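You operate a simulated robot arm through the tools that you are given. There is no shell and no other tool.

You run a simulated robot arm. Do the job below in one go: nothing can be reset, and whatever is moved stays where it is left.

## Task
Put things in order on the top of the fitting table. At the end: the teal can (marked "W527") from the top of the fitting table stands where the brown socket box stood; the purple socket box is in the grey mixing bucket; the brown socket box stands where the purple socket box stood; the white chalk stick stands on top of the grey sanding block (marked "FINE"); whatever was shut is shut again. Leave all else as you found it, and nothing knocked over.
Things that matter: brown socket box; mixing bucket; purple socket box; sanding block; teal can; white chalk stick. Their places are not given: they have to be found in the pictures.

Only the result counts: the job must be done as asked and must still hold three seconds after the hand-in. Knocking over, shifting, dropping, spilling or breaking anything else fails it.

## Robot
A 6-joint arm with a two-finger parallel gripper, fixed in place. Base frame: the origin is at the foot of the arm, x ahead of it, y to its left, z up; the work surface is at about z = 0. Units: mm, degrees, N and s.
With the tool pointing down near the work surface it reaches from about 180 to 460 mm from the base axis. Its first joint turns from -70.0 to 70.0 degrees. Payload 1.9 kg.
The tool frame sits at the grasp point between the pads (the TCP): z along the fingers, y along the line on which they close. The tips reach 23 mm beyond it. The gripper opens to 94 mm. The fingers are 38 mm wide and 10 mm thick; the gripper's body (54 by 96 mm) begins 39 mm behind the TCP.
Orientation is that of the tool frame in the base frame, as [roll, pitch, yaw] about the fixed x, y, z axes, in that order (R = Rz(yaw) Ry(pitch) Rx(roll)). With the fingers straight down and closing along the base's y, the tool's x points along the base's -x, its y along +y and its z along -z.

## Interface
- The arm moves only by the tool servo_tool. Its argument "increments" is a list of rows, each a list of 7 numbers: the shift along the base's x, y, z in units of 40 mm (1.0 is 40 mm), then the turn, a rotation vector about the base's x, y, z in units of 5 degrees (1.0 is 5 degrees), then the finger opening in mm, from 0 to 94. In form: [[tx, ty, tz, ax, ay, az, gripper], ...]. A call has 1 to 20 rows; each row shifts and turns the commanded pose from where the row before left it. A call with a number of a shift or a turn outside -1 to 1 is refused whole. Each row takes 0.2 s and may step no farther than 50 mm and 8.6 degrees from the row before; otherwise, or with a gripper value out of range, the whole call is refused. A pose out of reach is approached as far as the arm can. The call stops where the force on the tool passes 40 N (or 10 N more than at its start, if that is more) or the arm is blocked; 0.2 s more then pass. Each finger travels about 108 mm/s and halts on what it meets, pressing with about 33 N; the grip force reading is that of the motor and also rises with nothing between the fingers. The clock runs only during rows and for 0.2 s after the last one: add rows that do not move to give the fingers time. The reply holds the time, the measured pose of the TCP, the force on the tool along the base axes, the opening and the grip force, in the units named above and with some noise, with the torque about the TCP (base axes, N m) and any sound that the robot's microphone picked up, and new pictures: "show" is both (left out), scene, wrist or none.
- Cameras (640 x 400 px; columns grow to the right, rows downward): "scene" is fixed at [65.3, 321.7, 428.3]; the picture's right is [-0.65, -0.76, 0.00], its down [-0.40, 0.35, -0.85] and it looks along [0.64, -0.55, -0.53] (base axes); focal length 214 px, centre (320, 200). "wrist" rides on the gripper at [86, 16, -75] in the tool frame; the picture's right is [-0.18, 0.98, 0.00], its down [-0.58, -0.11, -0.81] and it looks along [-0.79, -0.15, 0.59] (tool axes); focal length 243 px, centre (320, 200).
- locate(camera, pixels): for up to 12 pixels [column, row] of the newest picture of that camera ("zoom" is the newest enlarged one), the place [x, y, z] in the base frame of the surface seen there, good to about 3 mm. It takes no simulated time.
- zoom(camera, box): a new picture of the part [left, top, right, bottom] of that camera's present view, enlarged. It takes no simulated time.
- finish_job(): hands the job in; it is judged then, once.

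Open the gripper and draw the arm clear of the work before you hand the job in, unless the task says otherwise.

The tools are called after ">>>" as a command line: name --pt "numbers of a row" for each row, then --argument value for the rest, lists and objects as JSON in quotes. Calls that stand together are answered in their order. servo_tool: Moves the arm, as the interface text tells. Its arguments: {"type":"object","properties":{"increments":{"type":"array","items":{"type":"array","items":{"type":"number"}}},"show":{"type":"string","enum":["both","scene","wrist","none"]}},"required":["increments"]} The other tools are called the same way: locate (camera, pixels) gives the place of the surface under pixels of a picture; zoom (camera, box) takes an enlarged picture of a part of a camera's view; finish_job () hands the job in.

At the start:

```text
time_s: 0.0
tcp_pos: [225.4, -12.3, 425.7]
tcp_rot: [179.9, 0.2, 179.9]
wrist_force: [1.1, 0.1, -0.6]
torque: [0.01, 0.02, -0.01]
opening: 93.8
gripper_force: 0.0
```

scene: 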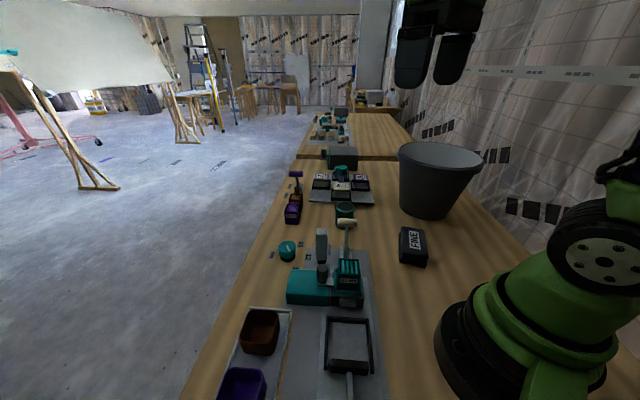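
wrist: 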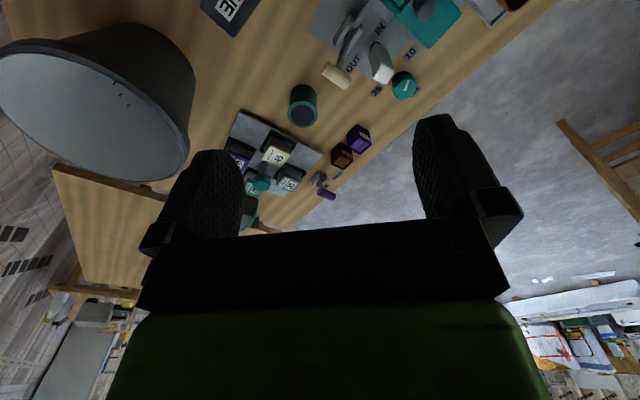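

The scene shows the table with small boxes near (293,210), a bucket at (440,180), a sanding block at (412,246), and a latched fixture near (345,280). I zoom in on several parts to identify the objects.

>>> zoom --camera "scene" --box '[260, 140, 400, 228]'

>>> zoom --camera "scene" --box '[200, 210, 440, 360]'

>>> zoom --camera "wrist" --box '[200, 70, 420, 210]'

>>> zoom --camera "wrist" --box '[280, 0, 560, 120]'

```text
4.55 times, centred on (330, 184) of scene
```

zoom: 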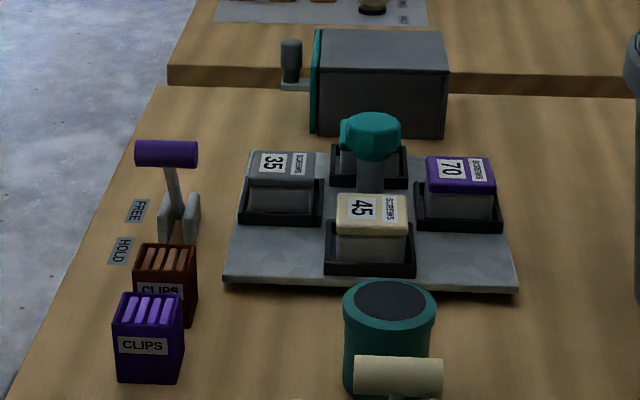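

```text
2.67 times, centred on (320, 285) of scene
```

zoom: 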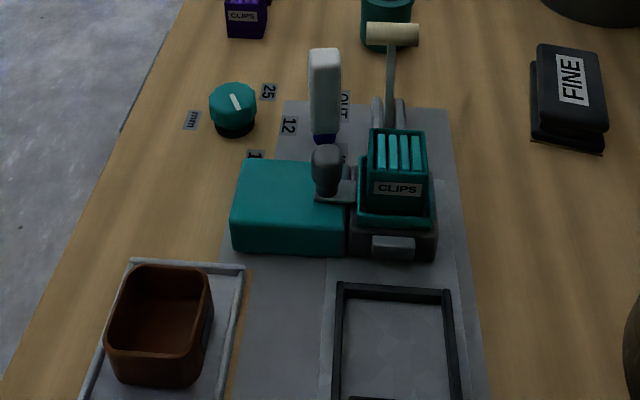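

```text
2.86 times, centred on (310, 140) of wrist
```

zoom: 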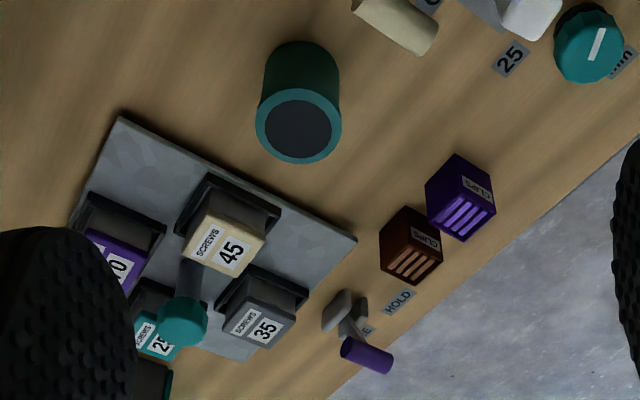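

```text
2.29 times, centred on (420, 60) of wrist
```

zoom: 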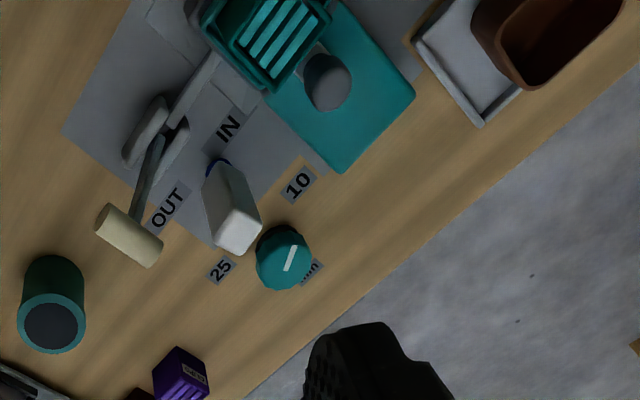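

I locate the main items visible in the scene to get a map of the table.

>>> locate --camera "scene" --pixels '[[293, 205], [292, 220], [345, 208], [440, 155], [412, 246], [287, 249], [321, 240], [347, 265], [260, 330], [243, 385], [343, 157], [349, 345]]'

>>> zoom --camera "scene" --box '[180, 290, 400, 400]'

>>> zoom --camera "scene" --box '[290, 90, 410, 165]'

>>> zoom --camera "scene" --box '[380, 130, 520, 280]'

```text
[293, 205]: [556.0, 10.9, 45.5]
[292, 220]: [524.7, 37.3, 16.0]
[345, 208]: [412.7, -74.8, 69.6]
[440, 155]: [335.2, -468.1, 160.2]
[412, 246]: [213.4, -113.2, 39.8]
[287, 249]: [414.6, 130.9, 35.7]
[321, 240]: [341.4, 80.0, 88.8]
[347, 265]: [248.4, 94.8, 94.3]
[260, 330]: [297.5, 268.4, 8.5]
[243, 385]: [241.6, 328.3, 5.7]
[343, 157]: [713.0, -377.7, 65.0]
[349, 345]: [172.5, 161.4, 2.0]
```

```text
2.91 times, centred on (290, 345) of scene
```

zoom: 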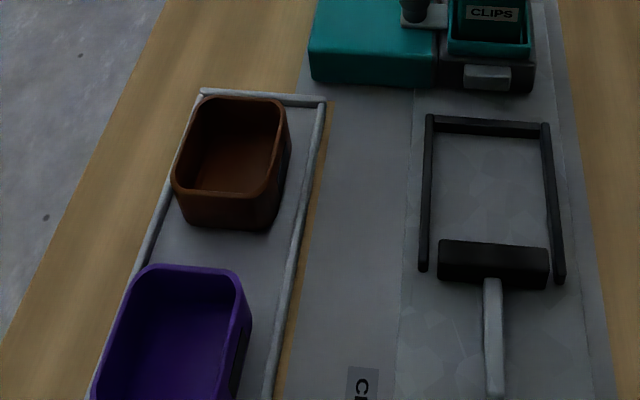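

```text
5.33 times, centred on (350, 128) of scene
```

zoom: 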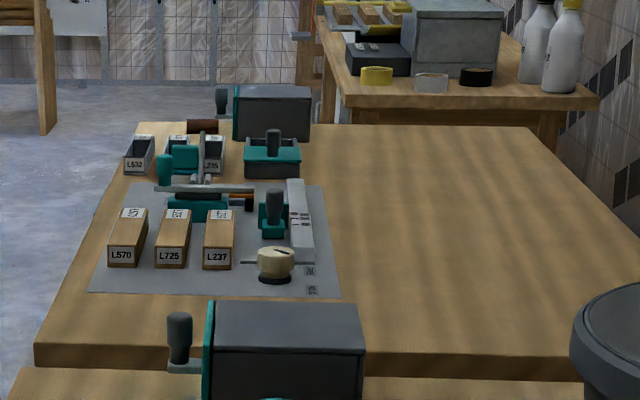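

```text
2.67 times, centred on (450, 205) of scene
```

zoom: 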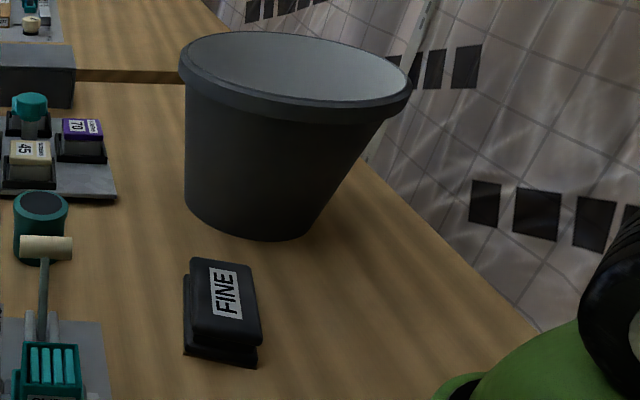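

The open brown (≈297,268) and purple (≈242,328) boxes sit in a ridged tray on the left; small CLIPS boxes are elsewhere. I tilt the tool so that the wrist camera looks more steeply down, to read marks and find the chalk stick.

>>> servo_tool --pt "0 1 0 0 1 0 94" --pt "0 1 0 0 1 0 94" --pt "0 0 0 0 1 0 94" --pt "0 0 0 0 1 0 94" --pt "0 0 0 0 1 0 94" --pt "0 0 0 0 1 0 94"

```text
time_s: 1.4
tcp_pos: [213.4, 66.9, 391.1]
tcp_rot: [179.9, -29.9, 180.0]
wrist_force: [-0.2, 0.3, 0.5]
torque: [0.0, 0.02, -0.01]
opening: 94.0
gripper_force: 0.0
out of reach, approached as far as the arm can: row 4, 5, 6
```

scene: 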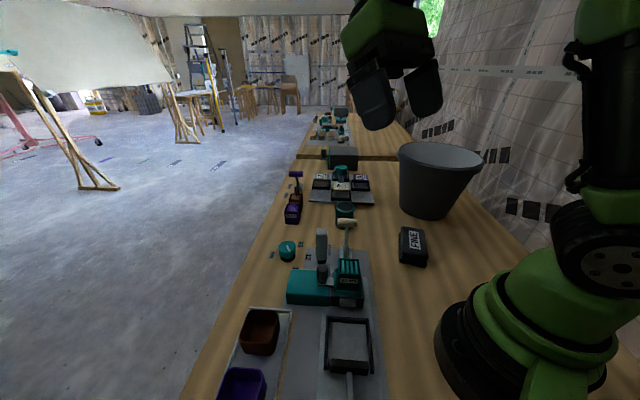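
wrist: 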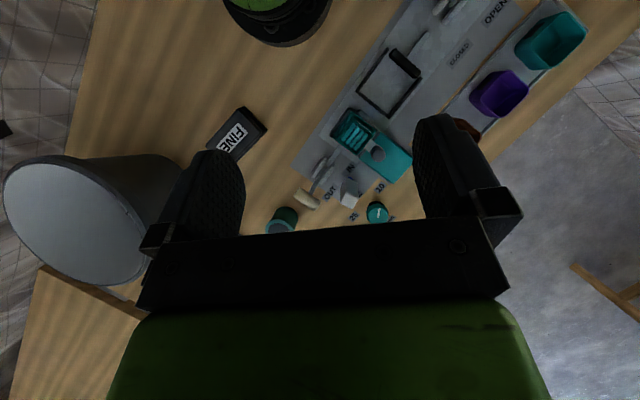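

The wrist view now shows a row of open boxes (teal 550,40; purple 498,93; brown 467,130) and an OPEN/CLOSED fixture. I zoom into it.

>>> zoom --camera "wrist" --box '[340, 0, 620, 140]'

>>> zoom --camera "wrist" --box '[240, 90, 420, 240]'

```text
2.29 times, centred on (480, 70) of wrist
```

zoom: 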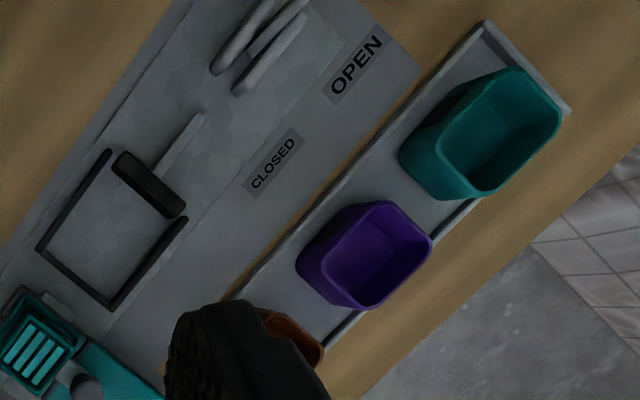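

```text
2.67 times, centred on (330, 165) of wrist
```

zoom: 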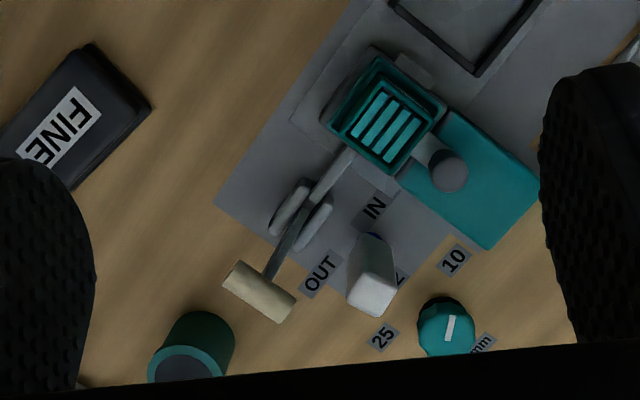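

I straighten the tool again and turn it about 60° to the left so that the wrist camera looks at the left end of the table.

>>> servo_tool --pt "0 0 0 0 -1 0 94" --pt "0 0 0 0 -1 0 94" --pt "0 0 0 0 -1 0 94" --pt "0 0 0 0 -1 0 94" --pt "0 0 0 0 -1 0 94" --pt "0 0 0 0 -1 0 94" --pt "0 0 0 0 0 1 94" --pt "0 0 0 0 0 1 94" --pt "0 0 0 0 0 1 94" --pt "0 0 0 0 0 1 94" --pt "0 0 0 0 0 1 94" --pt "0 0 0 0 0 1 94" --pt "0 0 0 0 0 1 94" --pt "0 0 0 0 0 1 94" --pt "0 0 0 0 0 1 94" --pt "0 0 0 0 0 1 94" --pt "0 0 0 0 0 1 94" --pt "0 0 0 0 0 1 94"

```text
time_s: 5.2
tcp_pos: [213.0, 67.5, 391.5]
tcp_rot: [179.9, 0.1, -119.8]
wrist_force: [0.0, -0.2, 0.2]
torque: [-0.02, 0.0, 0.01]
opening: 94.1
gripper_force: 0.1
```

scene: 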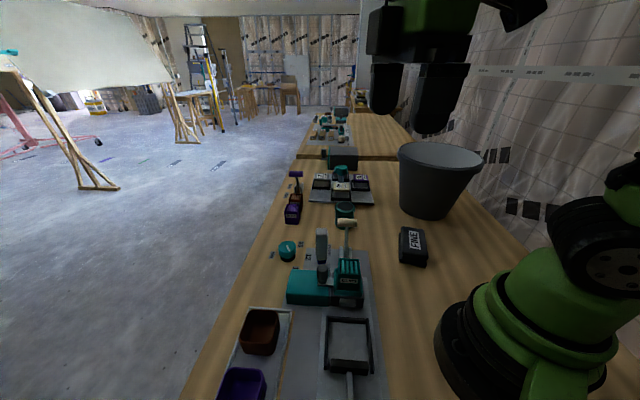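
wrist: 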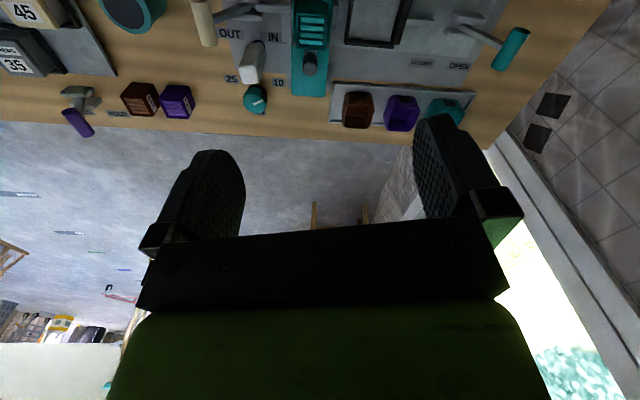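

Now the whole left row is visible along rows 0–130 of the wrist view, including a teal-handled lever at (510,45). I zoom in for details.

>>> zoom --camera "wrist" --box '[300, 0, 560, 140]'

>>> zoom --camera "wrist" --box '[60, 0, 340, 140]'

>>> locate --camera "wrist" --pixels '[[358, 110], [402, 113], [440, 110], [510, 45], [440, 30], [408, 5], [250, 70], [310, 30], [310, 65], [140, 100], [177, 100], [415, 62]]'

```text
2.46 times, centred on (430, 70) of wrist
```

zoom: 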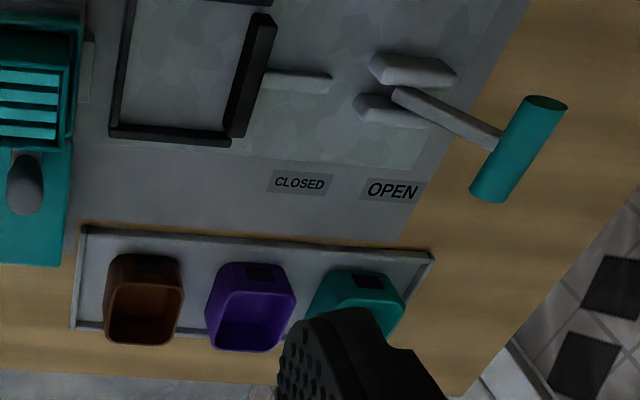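

```text
2.29 times, centred on (200, 70) of wrist
```

zoom: 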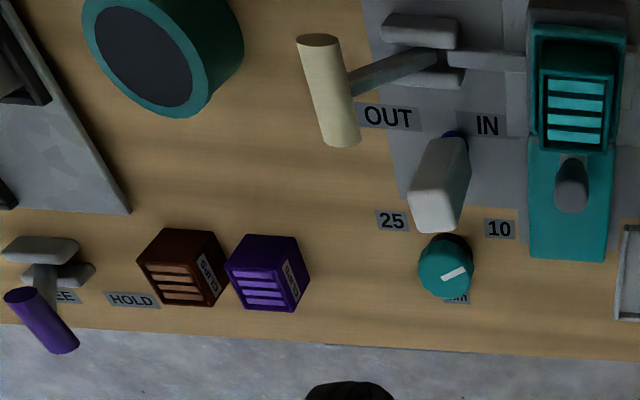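

```text
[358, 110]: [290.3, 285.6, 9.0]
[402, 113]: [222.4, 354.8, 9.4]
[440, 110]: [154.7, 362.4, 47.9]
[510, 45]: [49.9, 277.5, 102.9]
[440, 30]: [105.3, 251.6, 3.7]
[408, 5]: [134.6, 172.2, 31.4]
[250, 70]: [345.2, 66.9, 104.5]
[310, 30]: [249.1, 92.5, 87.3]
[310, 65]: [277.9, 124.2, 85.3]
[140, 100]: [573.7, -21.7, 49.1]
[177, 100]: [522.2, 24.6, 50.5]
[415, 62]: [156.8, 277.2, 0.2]
```

The open boxes are at ≈(290,285) brown and ≈(222,354) purple; the teal box is a third in the row. I go back to facing forward and lower to look at the teal can at ≈(412,-75) and the white piece at ≈(345,67).

>>> servo_tool --pt "0 -0.25 -0.3 0 0 -1 94" --pt "0 -0.25 -0.3 0 0 -1 94" --pt "0 -0.25 -0.3 0 0 -1 94" --pt "0 -0.25 -0.3 0 0 -1 94" --pt "0 -0.25 -0.3 0 0 -1 94" --pt "0 -0.25 -0.3 0 0 -1 94" --pt "0 -0.25 -0.3 0 0 -1 94" --pt "0 -0.25 -0.3 0 0 -1 94" --pt "0 -0.25 -0.3 0 0 -1 94" --pt "0 -0.25 -0.3 0 0 -1 94" --pt "0 -0.25 -0.3 0 0 -1 94" --pt "0 -0.25 -0.3 0 0 -1 94"

```text
time_s: 7.8
tcp_pos: [210.5, -52.2, 245.5]
tcp_rot: [-180.0, 0.1, 179.9]
wrist_force: [-0.2, 0.0, 1.1]
torque: [0.01, -0.01, 0.02]
opening: 93.9
gripper_force: 0.1
```

scene: 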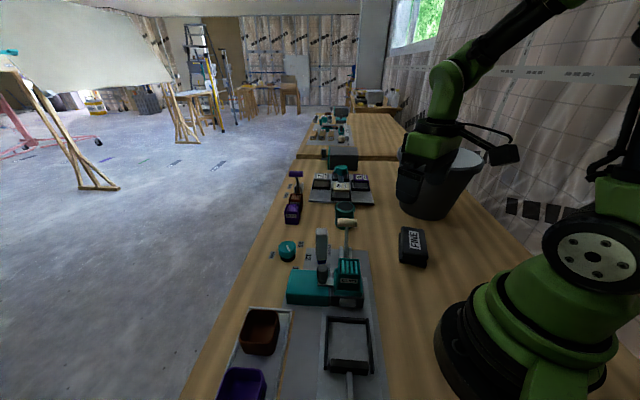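
wrist: 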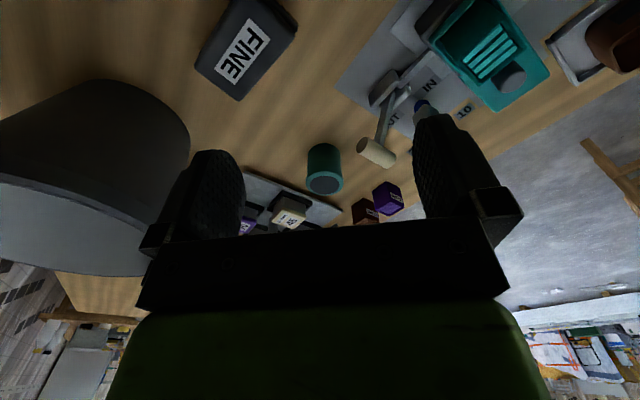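

>>> zoom --camera "wrist" --box '[230, 110, 430, 235]'

>>> zoom --camera "wrist" --box '[340, 0, 560, 140]'

>>> locate --camera "wrist" --pixels '[[325, 155], [325, 185], [248, 45], [220, 50], [272, 30], [240, 97], [100, 190], [130, 110], [388, 195]]'

```text
3.20 times, centred on (330, 172) of wrist
```

zoom: 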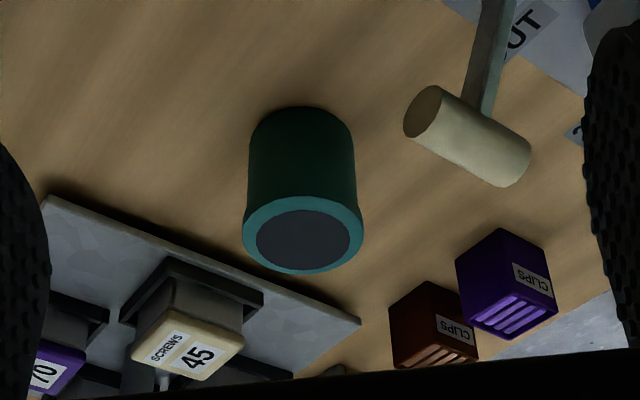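

```text
2.86 times, centred on (450, 70) of wrist
```

zoom: 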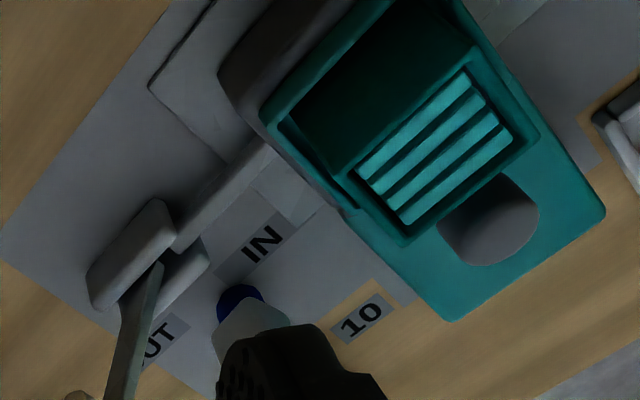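

```text
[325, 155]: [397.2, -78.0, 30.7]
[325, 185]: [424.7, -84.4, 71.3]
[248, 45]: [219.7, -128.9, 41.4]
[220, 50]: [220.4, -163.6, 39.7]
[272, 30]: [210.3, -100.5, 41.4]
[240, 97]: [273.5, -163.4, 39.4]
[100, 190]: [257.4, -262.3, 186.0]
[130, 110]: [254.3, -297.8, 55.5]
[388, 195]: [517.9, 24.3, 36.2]
```

No label shows on this side of the can (325,170). I check the bucket rim geometry from the scene camera before swinging the camera around to the can's far side.

>>> locate --camera "wrist" --pixels '[[10, 180], [60, 190], [130, 205], [60, 85], [185, 140], [20, 120], [60, 240], [100, 255]]'

>>> zoom --camera "scene" --box '[320, 180, 380, 220]'

>>> zoom --camera "scene" --box '[290, 215, 380, 310]'

```text
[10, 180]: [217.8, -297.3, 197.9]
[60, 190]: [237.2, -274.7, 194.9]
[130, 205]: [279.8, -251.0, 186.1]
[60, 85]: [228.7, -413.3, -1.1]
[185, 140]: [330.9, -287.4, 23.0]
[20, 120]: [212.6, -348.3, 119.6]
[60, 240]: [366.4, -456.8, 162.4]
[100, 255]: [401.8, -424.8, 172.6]
```

```text
10.00 times, centred on (350, 200) of scene
```

zoom: 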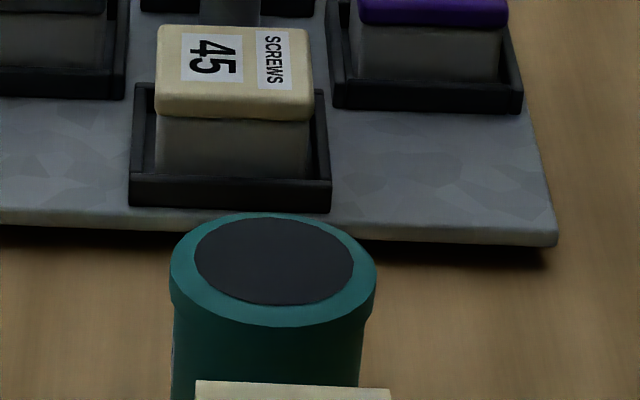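

```text
4.21 times, centred on (335, 262) of scene
```

zoom: 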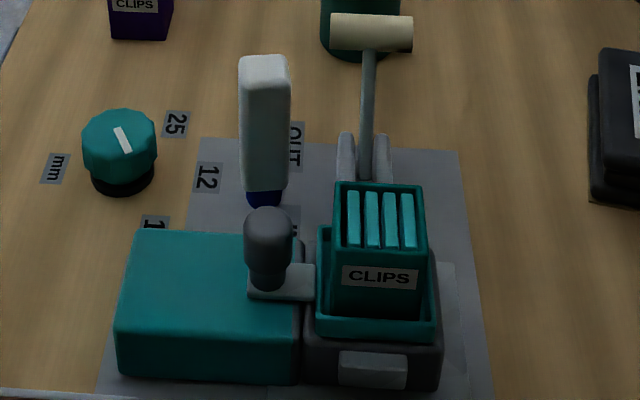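

I move left to look at the white upright piece (≈345,75) from close by.

>>> servo_tool --pt "0 0.6 0 0 0 0 94" --pt "0 0.6 0 0 0 0 94" --pt "0 0.6 0 0 0 0 94" --pt "0 0.6 0 0 0 0 94" --pt "0 0.3 0 0 0 0 94" --show "wrist"

```text
time_s: 9.0
tcp_pos: [211.8, 57.7, 246.8]
tcp_rot: [180.0, 0.1, 179.9]
wrist_force: [-0.3, 0.7, -0.4]
torque: [-0.01, 0.01, -0.02]
opening: 94.1
gripper_force: 0.1
```

wrist: 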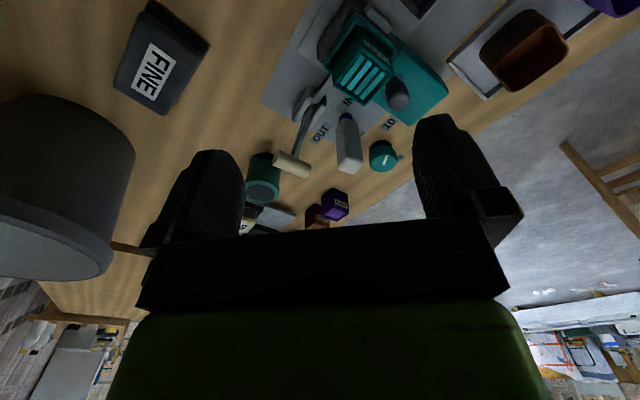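

>>> zoom --camera "wrist" --box '[230, 70, 430, 200]'

>>> zoom --camera "wrist" --box '[440, 0, 640, 120]'

>>> locate --camera "wrist" --pixels '[[346, 122], [350, 145], [350, 168], [345, 118], [263, 185], [293, 165], [300, 100], [520, 40], [540, 75], [600, 5]]'

```text
3.08 times, centred on (330, 135) of wrist
```

zoom: 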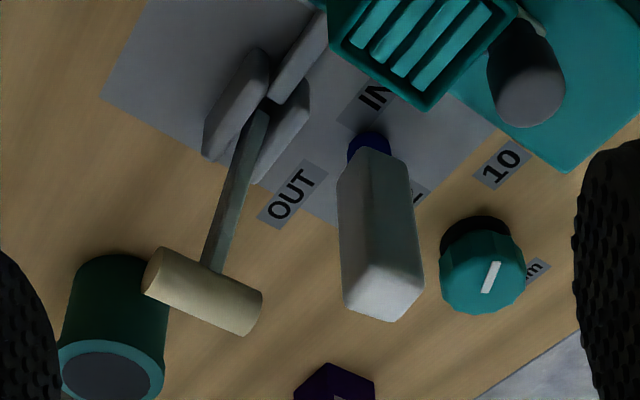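

```text
3.20 times, centred on (540, 60) of wrist
```

zoom: 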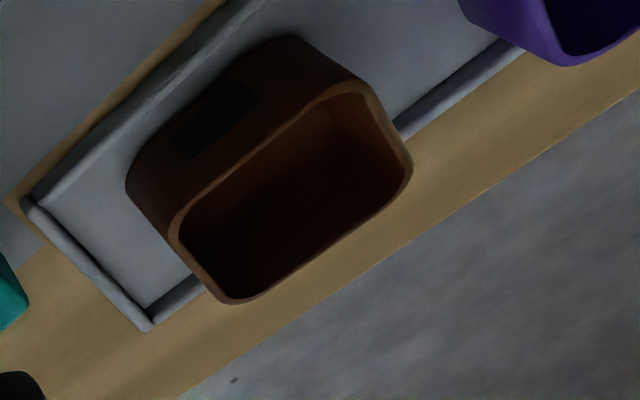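

```text
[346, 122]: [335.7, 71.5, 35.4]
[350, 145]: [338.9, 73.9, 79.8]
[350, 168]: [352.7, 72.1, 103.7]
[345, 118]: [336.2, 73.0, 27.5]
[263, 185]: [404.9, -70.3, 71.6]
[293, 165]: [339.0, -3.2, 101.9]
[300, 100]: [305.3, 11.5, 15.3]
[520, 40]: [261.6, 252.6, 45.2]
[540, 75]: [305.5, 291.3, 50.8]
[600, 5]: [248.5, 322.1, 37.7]
```

I locate corners of the teal block fixture and the base of the white piece in the scene view to understand their heights and shape.

>>> locate --camera "scene" --pixels '[[292, 271], [289, 284], [328, 285], [289, 300], [328, 303], [325, 268], [323, 283], [321, 230], [321, 262], [320, 256], [345, 302], [361, 303]]'

>>> zoom --camera "scene" --box '[300, 222, 340, 270]'

>>> zoom --camera "scene" --box '[280, 255, 370, 312]'

```text
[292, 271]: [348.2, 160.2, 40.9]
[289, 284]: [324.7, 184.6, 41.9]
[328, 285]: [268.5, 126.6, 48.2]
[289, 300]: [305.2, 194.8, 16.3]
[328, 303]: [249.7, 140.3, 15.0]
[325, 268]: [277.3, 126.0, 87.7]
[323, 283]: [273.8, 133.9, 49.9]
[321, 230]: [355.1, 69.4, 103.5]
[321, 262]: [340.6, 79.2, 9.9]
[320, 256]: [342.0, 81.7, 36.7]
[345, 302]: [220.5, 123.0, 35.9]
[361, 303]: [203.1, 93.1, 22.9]
```

```text
8.33 times, centred on (320, 246) of scene
```

zoom: 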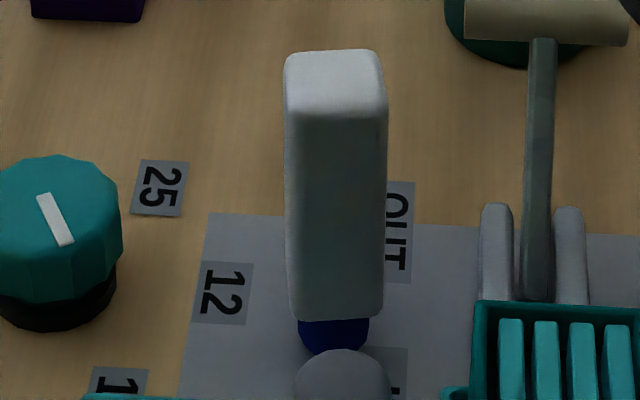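

```text
7.02 times, centred on (325, 284) of scene
```

zoom: 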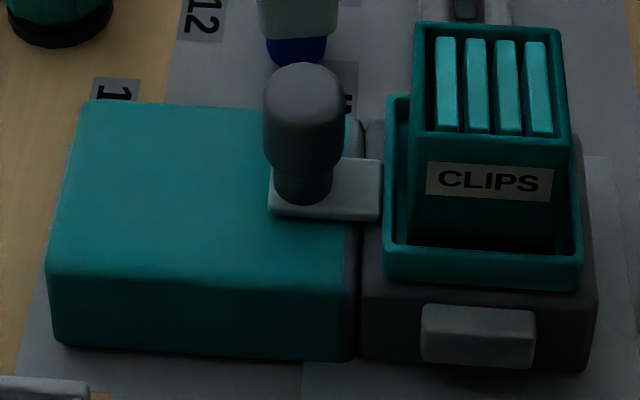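

The white upright piece has a square white body (z 35–104) with a blue lower end at z≈10–35. Before deciding that it is the chalk stick, I survey the right side and inside of the bucket by turning the camera to the right at height.

>>> servo_tool --pt "0 -0.3 0.35 0 0 -1 94" --pt "0 -0.3 0.35 0 0 -1 94" --pt "0 -0.3 0.35 0 0 -1 94" --pt "0 -0.3 0.35 0 0 -1 94" --pt "0 -0.3 0.35 0 0 -1 94" --pt "0 -0.3 0.35 0 0 -1 94" --pt "0 -0.3 0.35 0 0 -1 94" --pt "0 -0.3 0.35 0 0 -1 94" --pt "0 -0.3 0.35 0 0 -1 94" --pt "0 -0.3 0.35 0 0 -1 94" --pt "0 0 0 0 0 -1 94" --pt "0 0 0 0 0 -1 94" --show "wrist"

```text
time_s: 11.6
tcp_pos: [211.2, -65.3, 386.7]
tcp_rot: [180.0, 0.0, 119.9]
wrist_force: [-0.7, 0.5, -0.6]
torque: [0.01, 0.01, -0.01]
opening: 93.8
gripper_force: 0.0
```

wrist: 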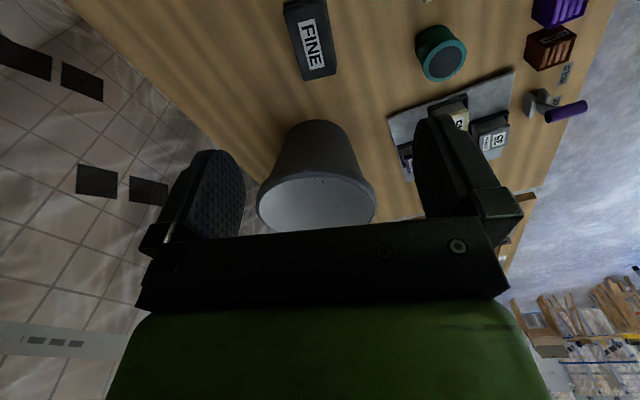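

>>> zoom --camera "wrist" --box '[380, 0, 540, 110]'

>>> zoom --camera "wrist" --box '[240, 100, 420, 240]'

>>> locate --camera "wrist" --pixels '[[315, 174], [259, 200], [375, 200], [315, 123], [315, 210], [290, 185], [345, 185], [310, 40], [295, 10], [325, 65]]'

```text
3.64 times, centred on (460, 55) of wrist
```

zoom: 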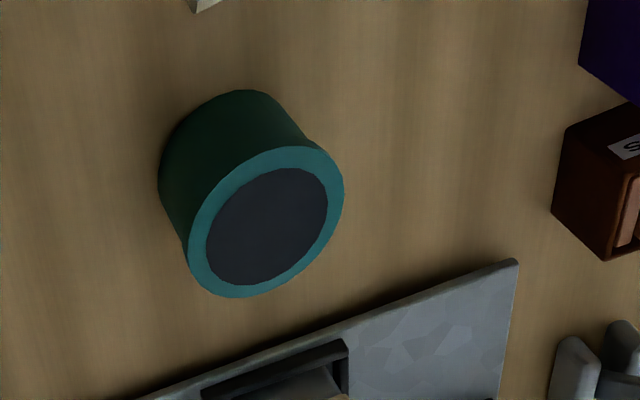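

```text
2.86 times, centred on (330, 170) of wrist
```

zoom: 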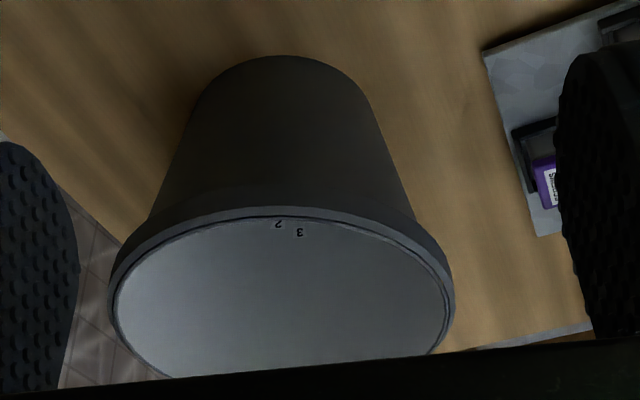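

```text
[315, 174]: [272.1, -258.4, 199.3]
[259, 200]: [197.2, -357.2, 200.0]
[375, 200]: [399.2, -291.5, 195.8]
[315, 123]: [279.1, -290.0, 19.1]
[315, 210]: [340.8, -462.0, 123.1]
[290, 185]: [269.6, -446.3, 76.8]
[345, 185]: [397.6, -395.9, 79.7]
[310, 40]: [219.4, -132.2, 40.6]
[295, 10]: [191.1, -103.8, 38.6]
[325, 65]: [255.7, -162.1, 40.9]
```

The bucket rim is at z≈199 with centre near (303,-362), and the right side holds nothing else. Now I take a low look at the white piece from the left side to see what the blue lower part is.

>>> servo_tool --pt "0.36 0.68 0 0 0 -1 94" --pt "0.36 0.68 0 0 0 -1 94" --pt "0.36 0.68 0 0 0 -1 94" --pt "0.36 0.68 0 0 0 -1 94" --pt "0.36 0.68 0 0 0 -1 94" --pt "0.36 0.68 0 0 0 -1 94" --pt "0.36 0.68 0 0 0 0 94" --pt "0.36 0.68 0 0 0 0 94" --pt "0.36 0.68 0 0 0 0 94" --pt "0 0 -0.7 0 0 0 94" --pt "0 0 -0.7 0 0 0 94" --pt "0 0 -0.7 0 0 0 94" --pt "0 0 -0.7 0 0 0 94" --pt "0 0 -0.7 0 0 0 94" --pt "0 0 -0.7 0 0 0 94" --pt "0 0 -0.7 0 0 0 94" --pt "0 0 -0.7 0 0 0 94"

```text
time_s: 15.2
tcp_pos: [332.8, 168.4, 160.0]
tcp_rot: [179.9, 0.1, 89.9]
wrist_force: [0.2, 0.7, -0.2]
torque: [0.0, -0.02, -0.02]
opening: 94.3
gripper_force: 0.1
out of reach, approached as far as the arm can: row 9
```

scene: 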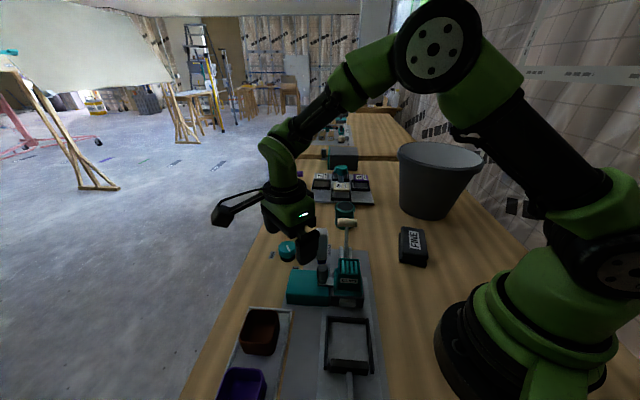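
wrist: 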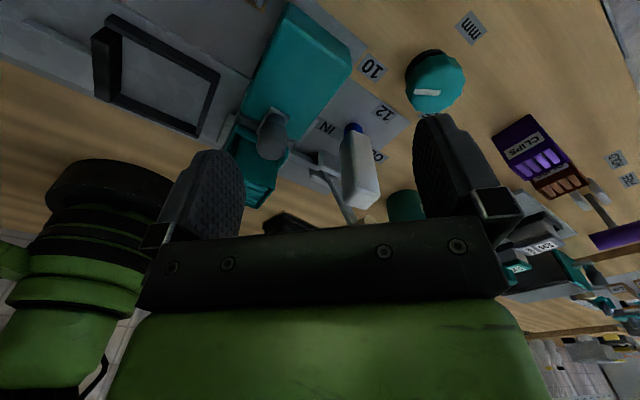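

>>> zoom --camera "wrist" --box '[230, 80, 430, 230]'

>>> zoom --camera "wrist" --box '[325, 100, 405, 225]'

>>> zoom --camera "wrist" --box '[60, 0, 280, 140]'

>>> locate --camera "wrist" --pixels '[[353, 128], [358, 150], [365, 200], [352, 123], [352, 135], [345, 140], [365, 135]]'

```text
2.67 times, centred on (330, 155) of wrist
```

zoom: 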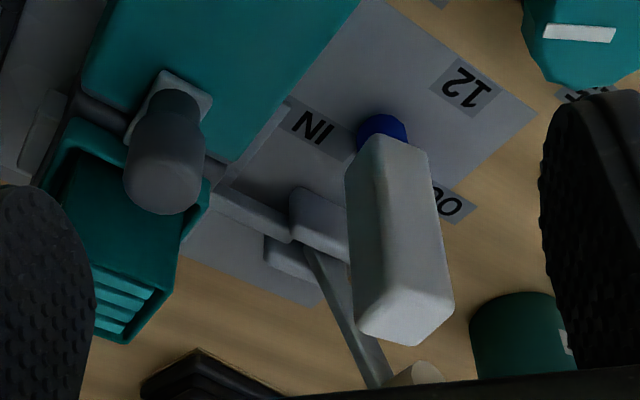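

```text
3.20 times, centred on (365, 162) of wrist
```

zoom: 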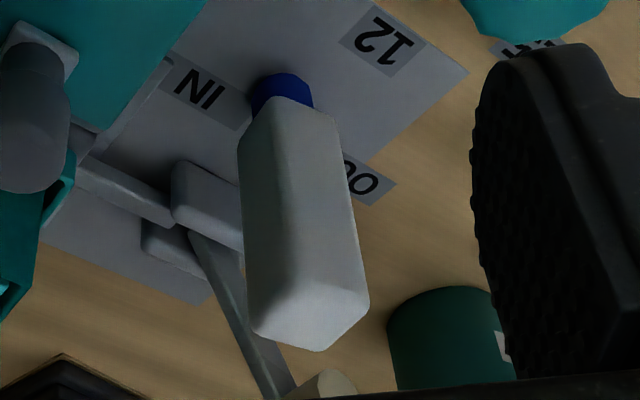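

```text
2.86 times, centred on (170, 70) of wrist
```

zoom: 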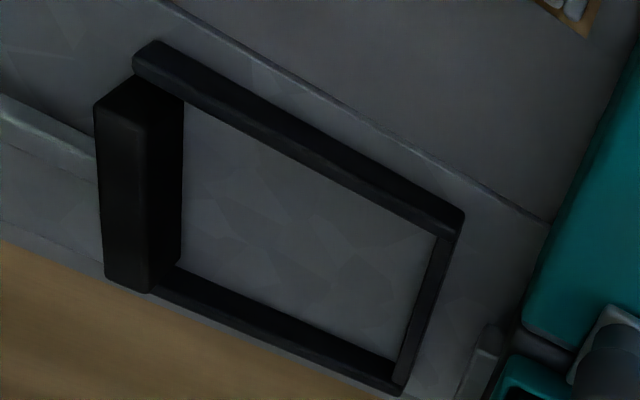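

```text
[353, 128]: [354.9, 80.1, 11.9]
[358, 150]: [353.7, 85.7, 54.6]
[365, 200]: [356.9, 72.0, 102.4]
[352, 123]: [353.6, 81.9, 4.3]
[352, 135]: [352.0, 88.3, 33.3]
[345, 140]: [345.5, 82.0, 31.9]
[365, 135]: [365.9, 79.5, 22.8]
```

The white stick stands on the plate at ≈(353,80) and the can's label edge is visible on its far (+x) side. Next I raise, turn toward the boxes on the left and measure them.

>>> servo_tool --pt "0 0 0.9 0 0 1 94" --pt "0 0 0.9 0 0 1 94" --pt "0 0 0.7 0 0 1 94" --pt "0 0 0 0 0 1 94" --pt "0 0 0 0 0 1 94" --pt "-0.15 0.2 0 0 0 1 94" --pt "-0.15 0.2 0 0 0 1 94" --pt "-0.15 0.2 0 0 0 1 94" --pt "-0.15 0.2 0 0 0 1 94" --pt "-0.15 0.2 0 0 0 1 94" --pt "-0.15 0.2 0 0 0 1 94" --pt "-0.15 0.2 0 0 0 1 94" --pt "-0.15 0.2 0 0 0 1 94" --pt "-0.15 0.2 0 0 0 1 94" --pt "-0.15 0.2 0 0 0 1 94" --pt "-0.15 0.2 0 0 0 1 94" --pt "-0.15 0.2 0 0 0 1 94" --pt "-0.15 0.2 0 0 0 1 94" --pt "-0.15 0.2 0 0 0 1 94" --pt "-0.15 0.2 0 0 0 1 94" --show "none"

>>> servo_tool --pt "0 0 0 0 0 1 94" --pt "0 0 0 0 0 1 94" --pt "0 0 0 0 0 1 94" --pt "0 0 0 0 0 1 94" --pt "0 0 0 0 0 1 94" --pt "0 0 0 0 0 1 94" --pt "0 0 0 0 0 1 94"

```text
time_s: 19.4
tcp_pos: [243.0, 290.7, 260.9]
tcp_rot: [-179.9, 0.2, -170.0]
wrist_force: [-0.6, 0.2, 0.6]
torque: [0.02, 0.04, 0.02]
opening: 93.8
gripper_force: 0.2
```

```text
time_s: 21.0
tcp_pos: [242.4, 288.9, 259.9]
tcp_rot: [179.9, 0.1, -134.9]
wrist_force: [0.1, -0.1, 0.3]
torque: [0.0, -0.01, 0.0]
opening: 94.1
gripper_force: 0.1
```

scene: 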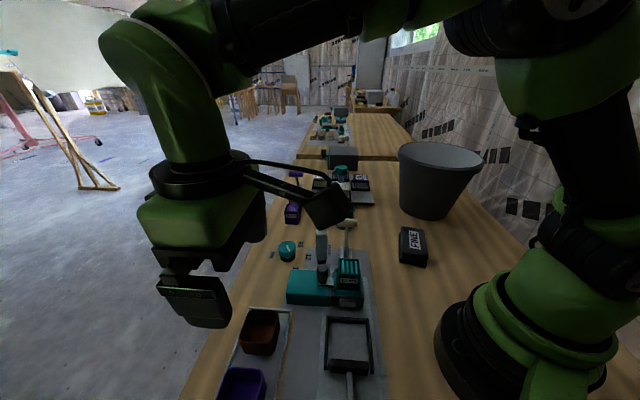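
wrist: 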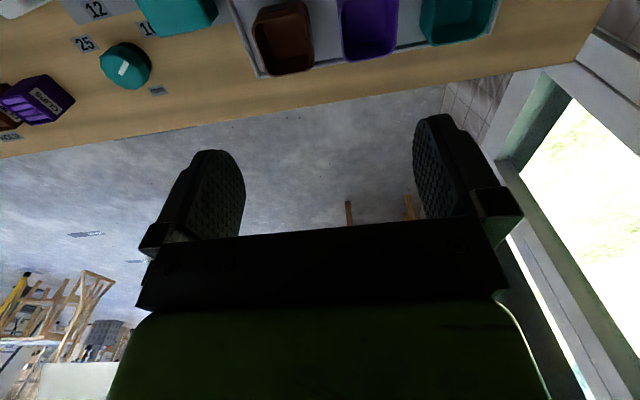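

The boxes sit at the top edge of the wrist view (brown 283,40; purple 370,30). I draw back about 70 mm toward the base so they come fully into view.

>>> servo_tool --pt "-0.6 -0.6 0 0 0 0 94" --pt "-0.6 -0.6 0 0 0 0 94" --show "wrist"

```text
time_s: 21.6
tcp_pos: [194.6, 240.3, 260.9]
tcp_rot: [179.9, 0.1, -135.0]
wrist_force: [0.1, -0.8, 0.0]
torque: [0.0, -0.02, 0.03]
opening: 94.0
gripper_force: 0.2
```

wrist: 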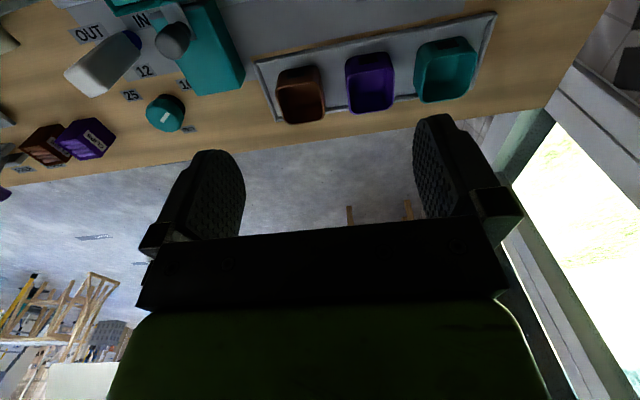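

>>> zoom --camera "wrist" --box '[240, 0, 500, 140]'

```text
2.46 times, centred on (370, 70) of wrist
```

zoom: 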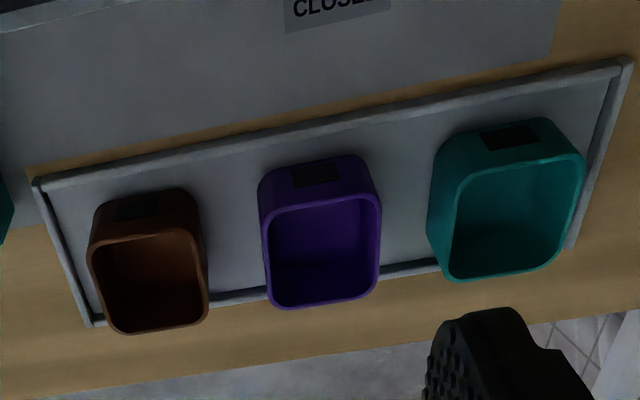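

I locate the rims of the boxes and the tray ridges in the zoomed picture.

>>> locate --camera "zoom" --pixels '[[92, 262], [206, 250], [150, 236], [158, 331], [263, 230], [378, 222], [320, 202], [325, 306], [140, 210], [318, 175], [230, 150], [240, 230]]'

>>> locate --camera "zoom" --pixels '[[150, 288], [322, 250], [235, 300], [60, 240], [42, 185], [90, 322], [98, 318], [200, 320], [280, 300], [372, 292], [365, 200], [275, 215]]'

```text
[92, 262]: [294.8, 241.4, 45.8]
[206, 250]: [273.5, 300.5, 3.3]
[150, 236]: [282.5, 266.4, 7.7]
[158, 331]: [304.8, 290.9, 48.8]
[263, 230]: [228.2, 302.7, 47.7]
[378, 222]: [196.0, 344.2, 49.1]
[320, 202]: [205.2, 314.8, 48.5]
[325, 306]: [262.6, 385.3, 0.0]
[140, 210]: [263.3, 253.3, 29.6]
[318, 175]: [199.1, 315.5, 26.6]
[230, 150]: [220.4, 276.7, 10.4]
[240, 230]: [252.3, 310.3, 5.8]
```

```text
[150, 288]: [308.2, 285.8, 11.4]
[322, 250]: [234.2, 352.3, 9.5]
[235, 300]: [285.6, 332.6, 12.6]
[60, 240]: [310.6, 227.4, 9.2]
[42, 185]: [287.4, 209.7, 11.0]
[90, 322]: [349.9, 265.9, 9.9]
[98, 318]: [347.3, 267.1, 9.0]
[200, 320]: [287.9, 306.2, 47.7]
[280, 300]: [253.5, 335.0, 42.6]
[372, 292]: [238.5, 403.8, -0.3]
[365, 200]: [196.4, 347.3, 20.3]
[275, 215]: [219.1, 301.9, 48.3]
```

I zoom more tightly onto each box to measure the rims accurately.

>>> zoom --camera "wrist" --box '[260, 55, 340, 130]'

>>> zoom --camera "wrist" --box '[330, 45, 410, 120]'

```text
5.33 times, centred on (300, 92) of wrist
```

zoom: 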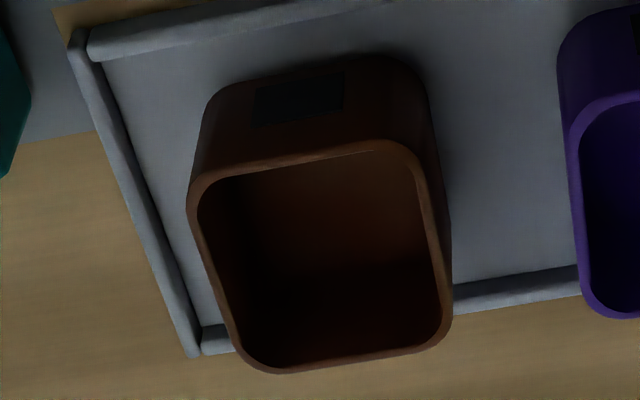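

```text
5.33 times, centred on (370, 82) of wrist
```

zoom: 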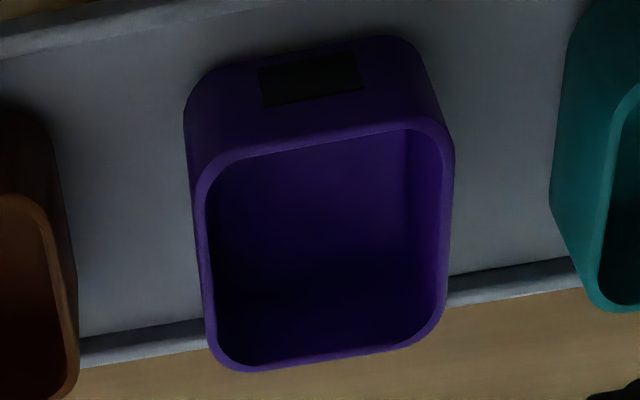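

>>> locate --camera "zoom" --pixels '[[310, 143], [207, 250], [447, 220], [325, 361], [215, 170], [430, 130], [225, 355], [430, 335], [300, 58], [190, 120], [70, 200], [50, 335]]'

>>> zoom --camera "wrist" --box '[260, 55, 340, 130]'

```text
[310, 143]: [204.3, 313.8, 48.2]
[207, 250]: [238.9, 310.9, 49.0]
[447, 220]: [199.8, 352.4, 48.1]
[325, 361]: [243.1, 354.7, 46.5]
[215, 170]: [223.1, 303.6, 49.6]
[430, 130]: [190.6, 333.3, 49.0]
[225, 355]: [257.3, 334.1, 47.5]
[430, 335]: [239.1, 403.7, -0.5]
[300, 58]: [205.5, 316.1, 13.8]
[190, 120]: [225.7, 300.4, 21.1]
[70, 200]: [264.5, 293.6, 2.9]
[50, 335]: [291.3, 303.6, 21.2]
```

```text
5.33 times, centred on (300, 92) of wrist
```

zoom: 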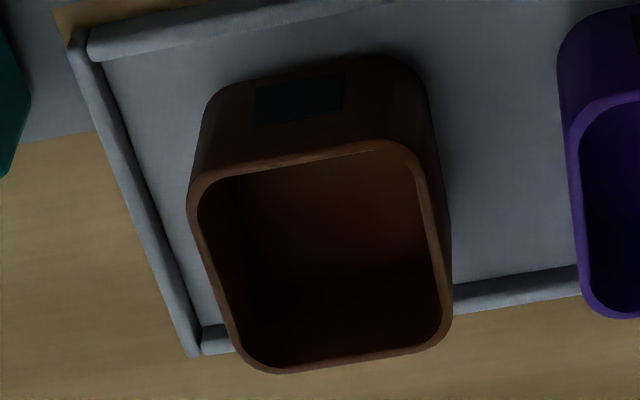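

>>> locate --camera "zoom" --pixels '[[300, 159], [200, 240], [432, 210], [330, 364], [205, 185], [412, 155], [250, 358], [440, 325], [235, 310], [446, 290], [300, 70], [150, 200]]'

```text
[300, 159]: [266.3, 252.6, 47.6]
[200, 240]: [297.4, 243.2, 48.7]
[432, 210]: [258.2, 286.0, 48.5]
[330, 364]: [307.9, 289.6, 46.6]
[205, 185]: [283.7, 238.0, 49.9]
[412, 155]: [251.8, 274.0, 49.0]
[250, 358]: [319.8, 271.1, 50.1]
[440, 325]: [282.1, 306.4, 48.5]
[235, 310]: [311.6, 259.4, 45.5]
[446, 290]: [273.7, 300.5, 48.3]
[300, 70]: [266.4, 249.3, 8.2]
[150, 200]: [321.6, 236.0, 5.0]
```

Both boxes are about 60 × 60 × 46 mm, aligned at 45°: brown centre ≈(285.6,272.6), purple centre ≈(222.8,335.1), rim z≈49, tray floor z≈3. I go above the purple box with the fingers closing along the row, opening 78 mm.

>>> servo_tool --pt "0.235 0.79 0 0 0 0 78" --pt "0.235 0.79 0 0 0 0 78" --pt "0.235 0.79 0 0 0 0 78" --pt "0 0 -0.8 0 0 0 78" --pt "0 0 -0.8 0 0 0 78" --pt "0 0 -0.8 0 0 0 78" --pt "0 0 -0.8 0 0 0 78" --pt "0 0 -0.8 0 0 0 78"

```text
time_s: 23.4
tcp_pos: [222.3, 335.1, 100.1]
tcp_rot: [179.9, 0.1, -135.0]
wrist_force: [-0.3, -0.1, -0.4]
torque: [-0.01, -0.01, 0.02]
opening: 77.8
gripper_force: 0.1
```

scene: 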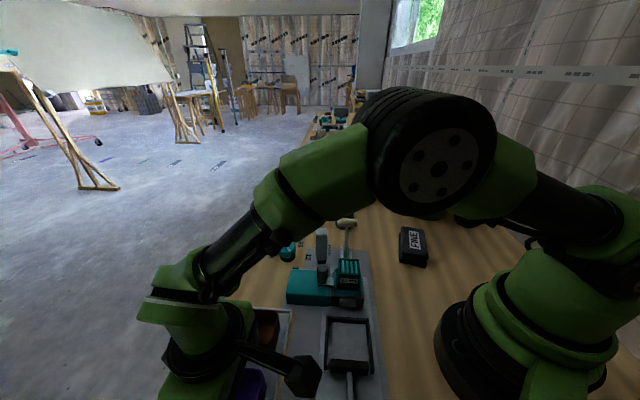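
wrist: 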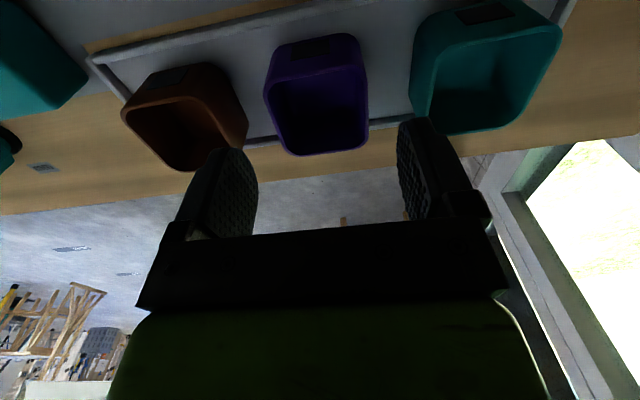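

The purple box (265–368 columns) lies between the fingers; I verify its rim position from this closer view before descending.

>>> locate --camera "wrist" --pixels '[[270, 115], [366, 90], [318, 66], [322, 152], [420, 80], [243, 110], [390, 124], [200, 72]]'

>>> zoom --camera "wrist" --box '[180, 20, 460, 200]'

```text
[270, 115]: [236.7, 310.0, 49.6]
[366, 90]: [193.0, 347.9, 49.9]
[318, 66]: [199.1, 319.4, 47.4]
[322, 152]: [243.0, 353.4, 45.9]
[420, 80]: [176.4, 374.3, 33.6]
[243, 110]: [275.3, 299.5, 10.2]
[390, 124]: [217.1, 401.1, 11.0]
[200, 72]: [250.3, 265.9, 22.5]
```

```text
2.22 times, centred on (320, 110) of wrist
```

zoom: 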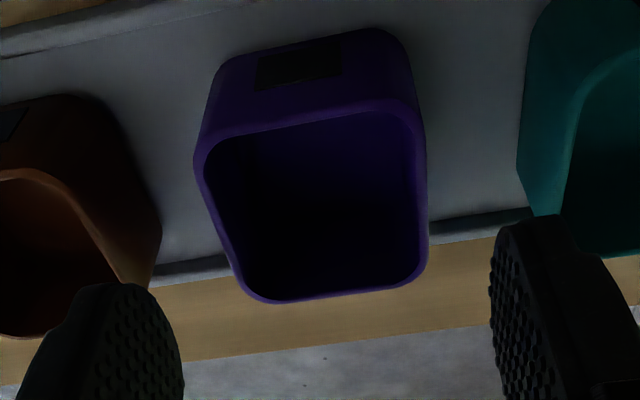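

Centred within ~1 mm. I descend to z≈36 and close on the purple box.

>>> servo_tool --pt "0 0 -0.5 0 0 0 78" --pt "0 0 -0.5 0 0 0 78" --pt "0 0 -0.4 0 0 0 78" --pt "0 0 -0.2 0 0 0 78" --pt "0 0 0 0 0 0 50" --pt "0 0 0 0 0 0 50" --pt "0 0 0 0 0 0 50"

```text
time_s: 25.0
tcp_pos: [222.7, 336.2, 36.4]
tcp_rot: [-179.9, 0.1, -135.0]
wrist_force: [0.1, 0.6, 0.2]
torque: [0.01, -0.02, 0.02]
opening: 57.6
gripper_force: 32.8
```

scene: 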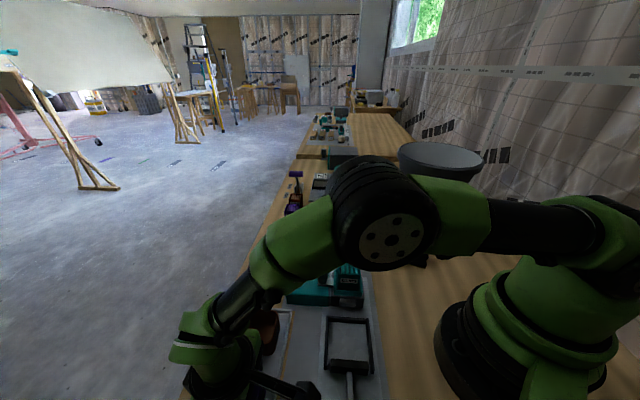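
wrist: 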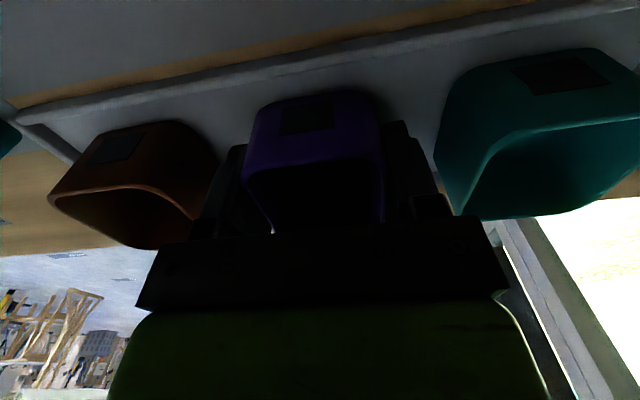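

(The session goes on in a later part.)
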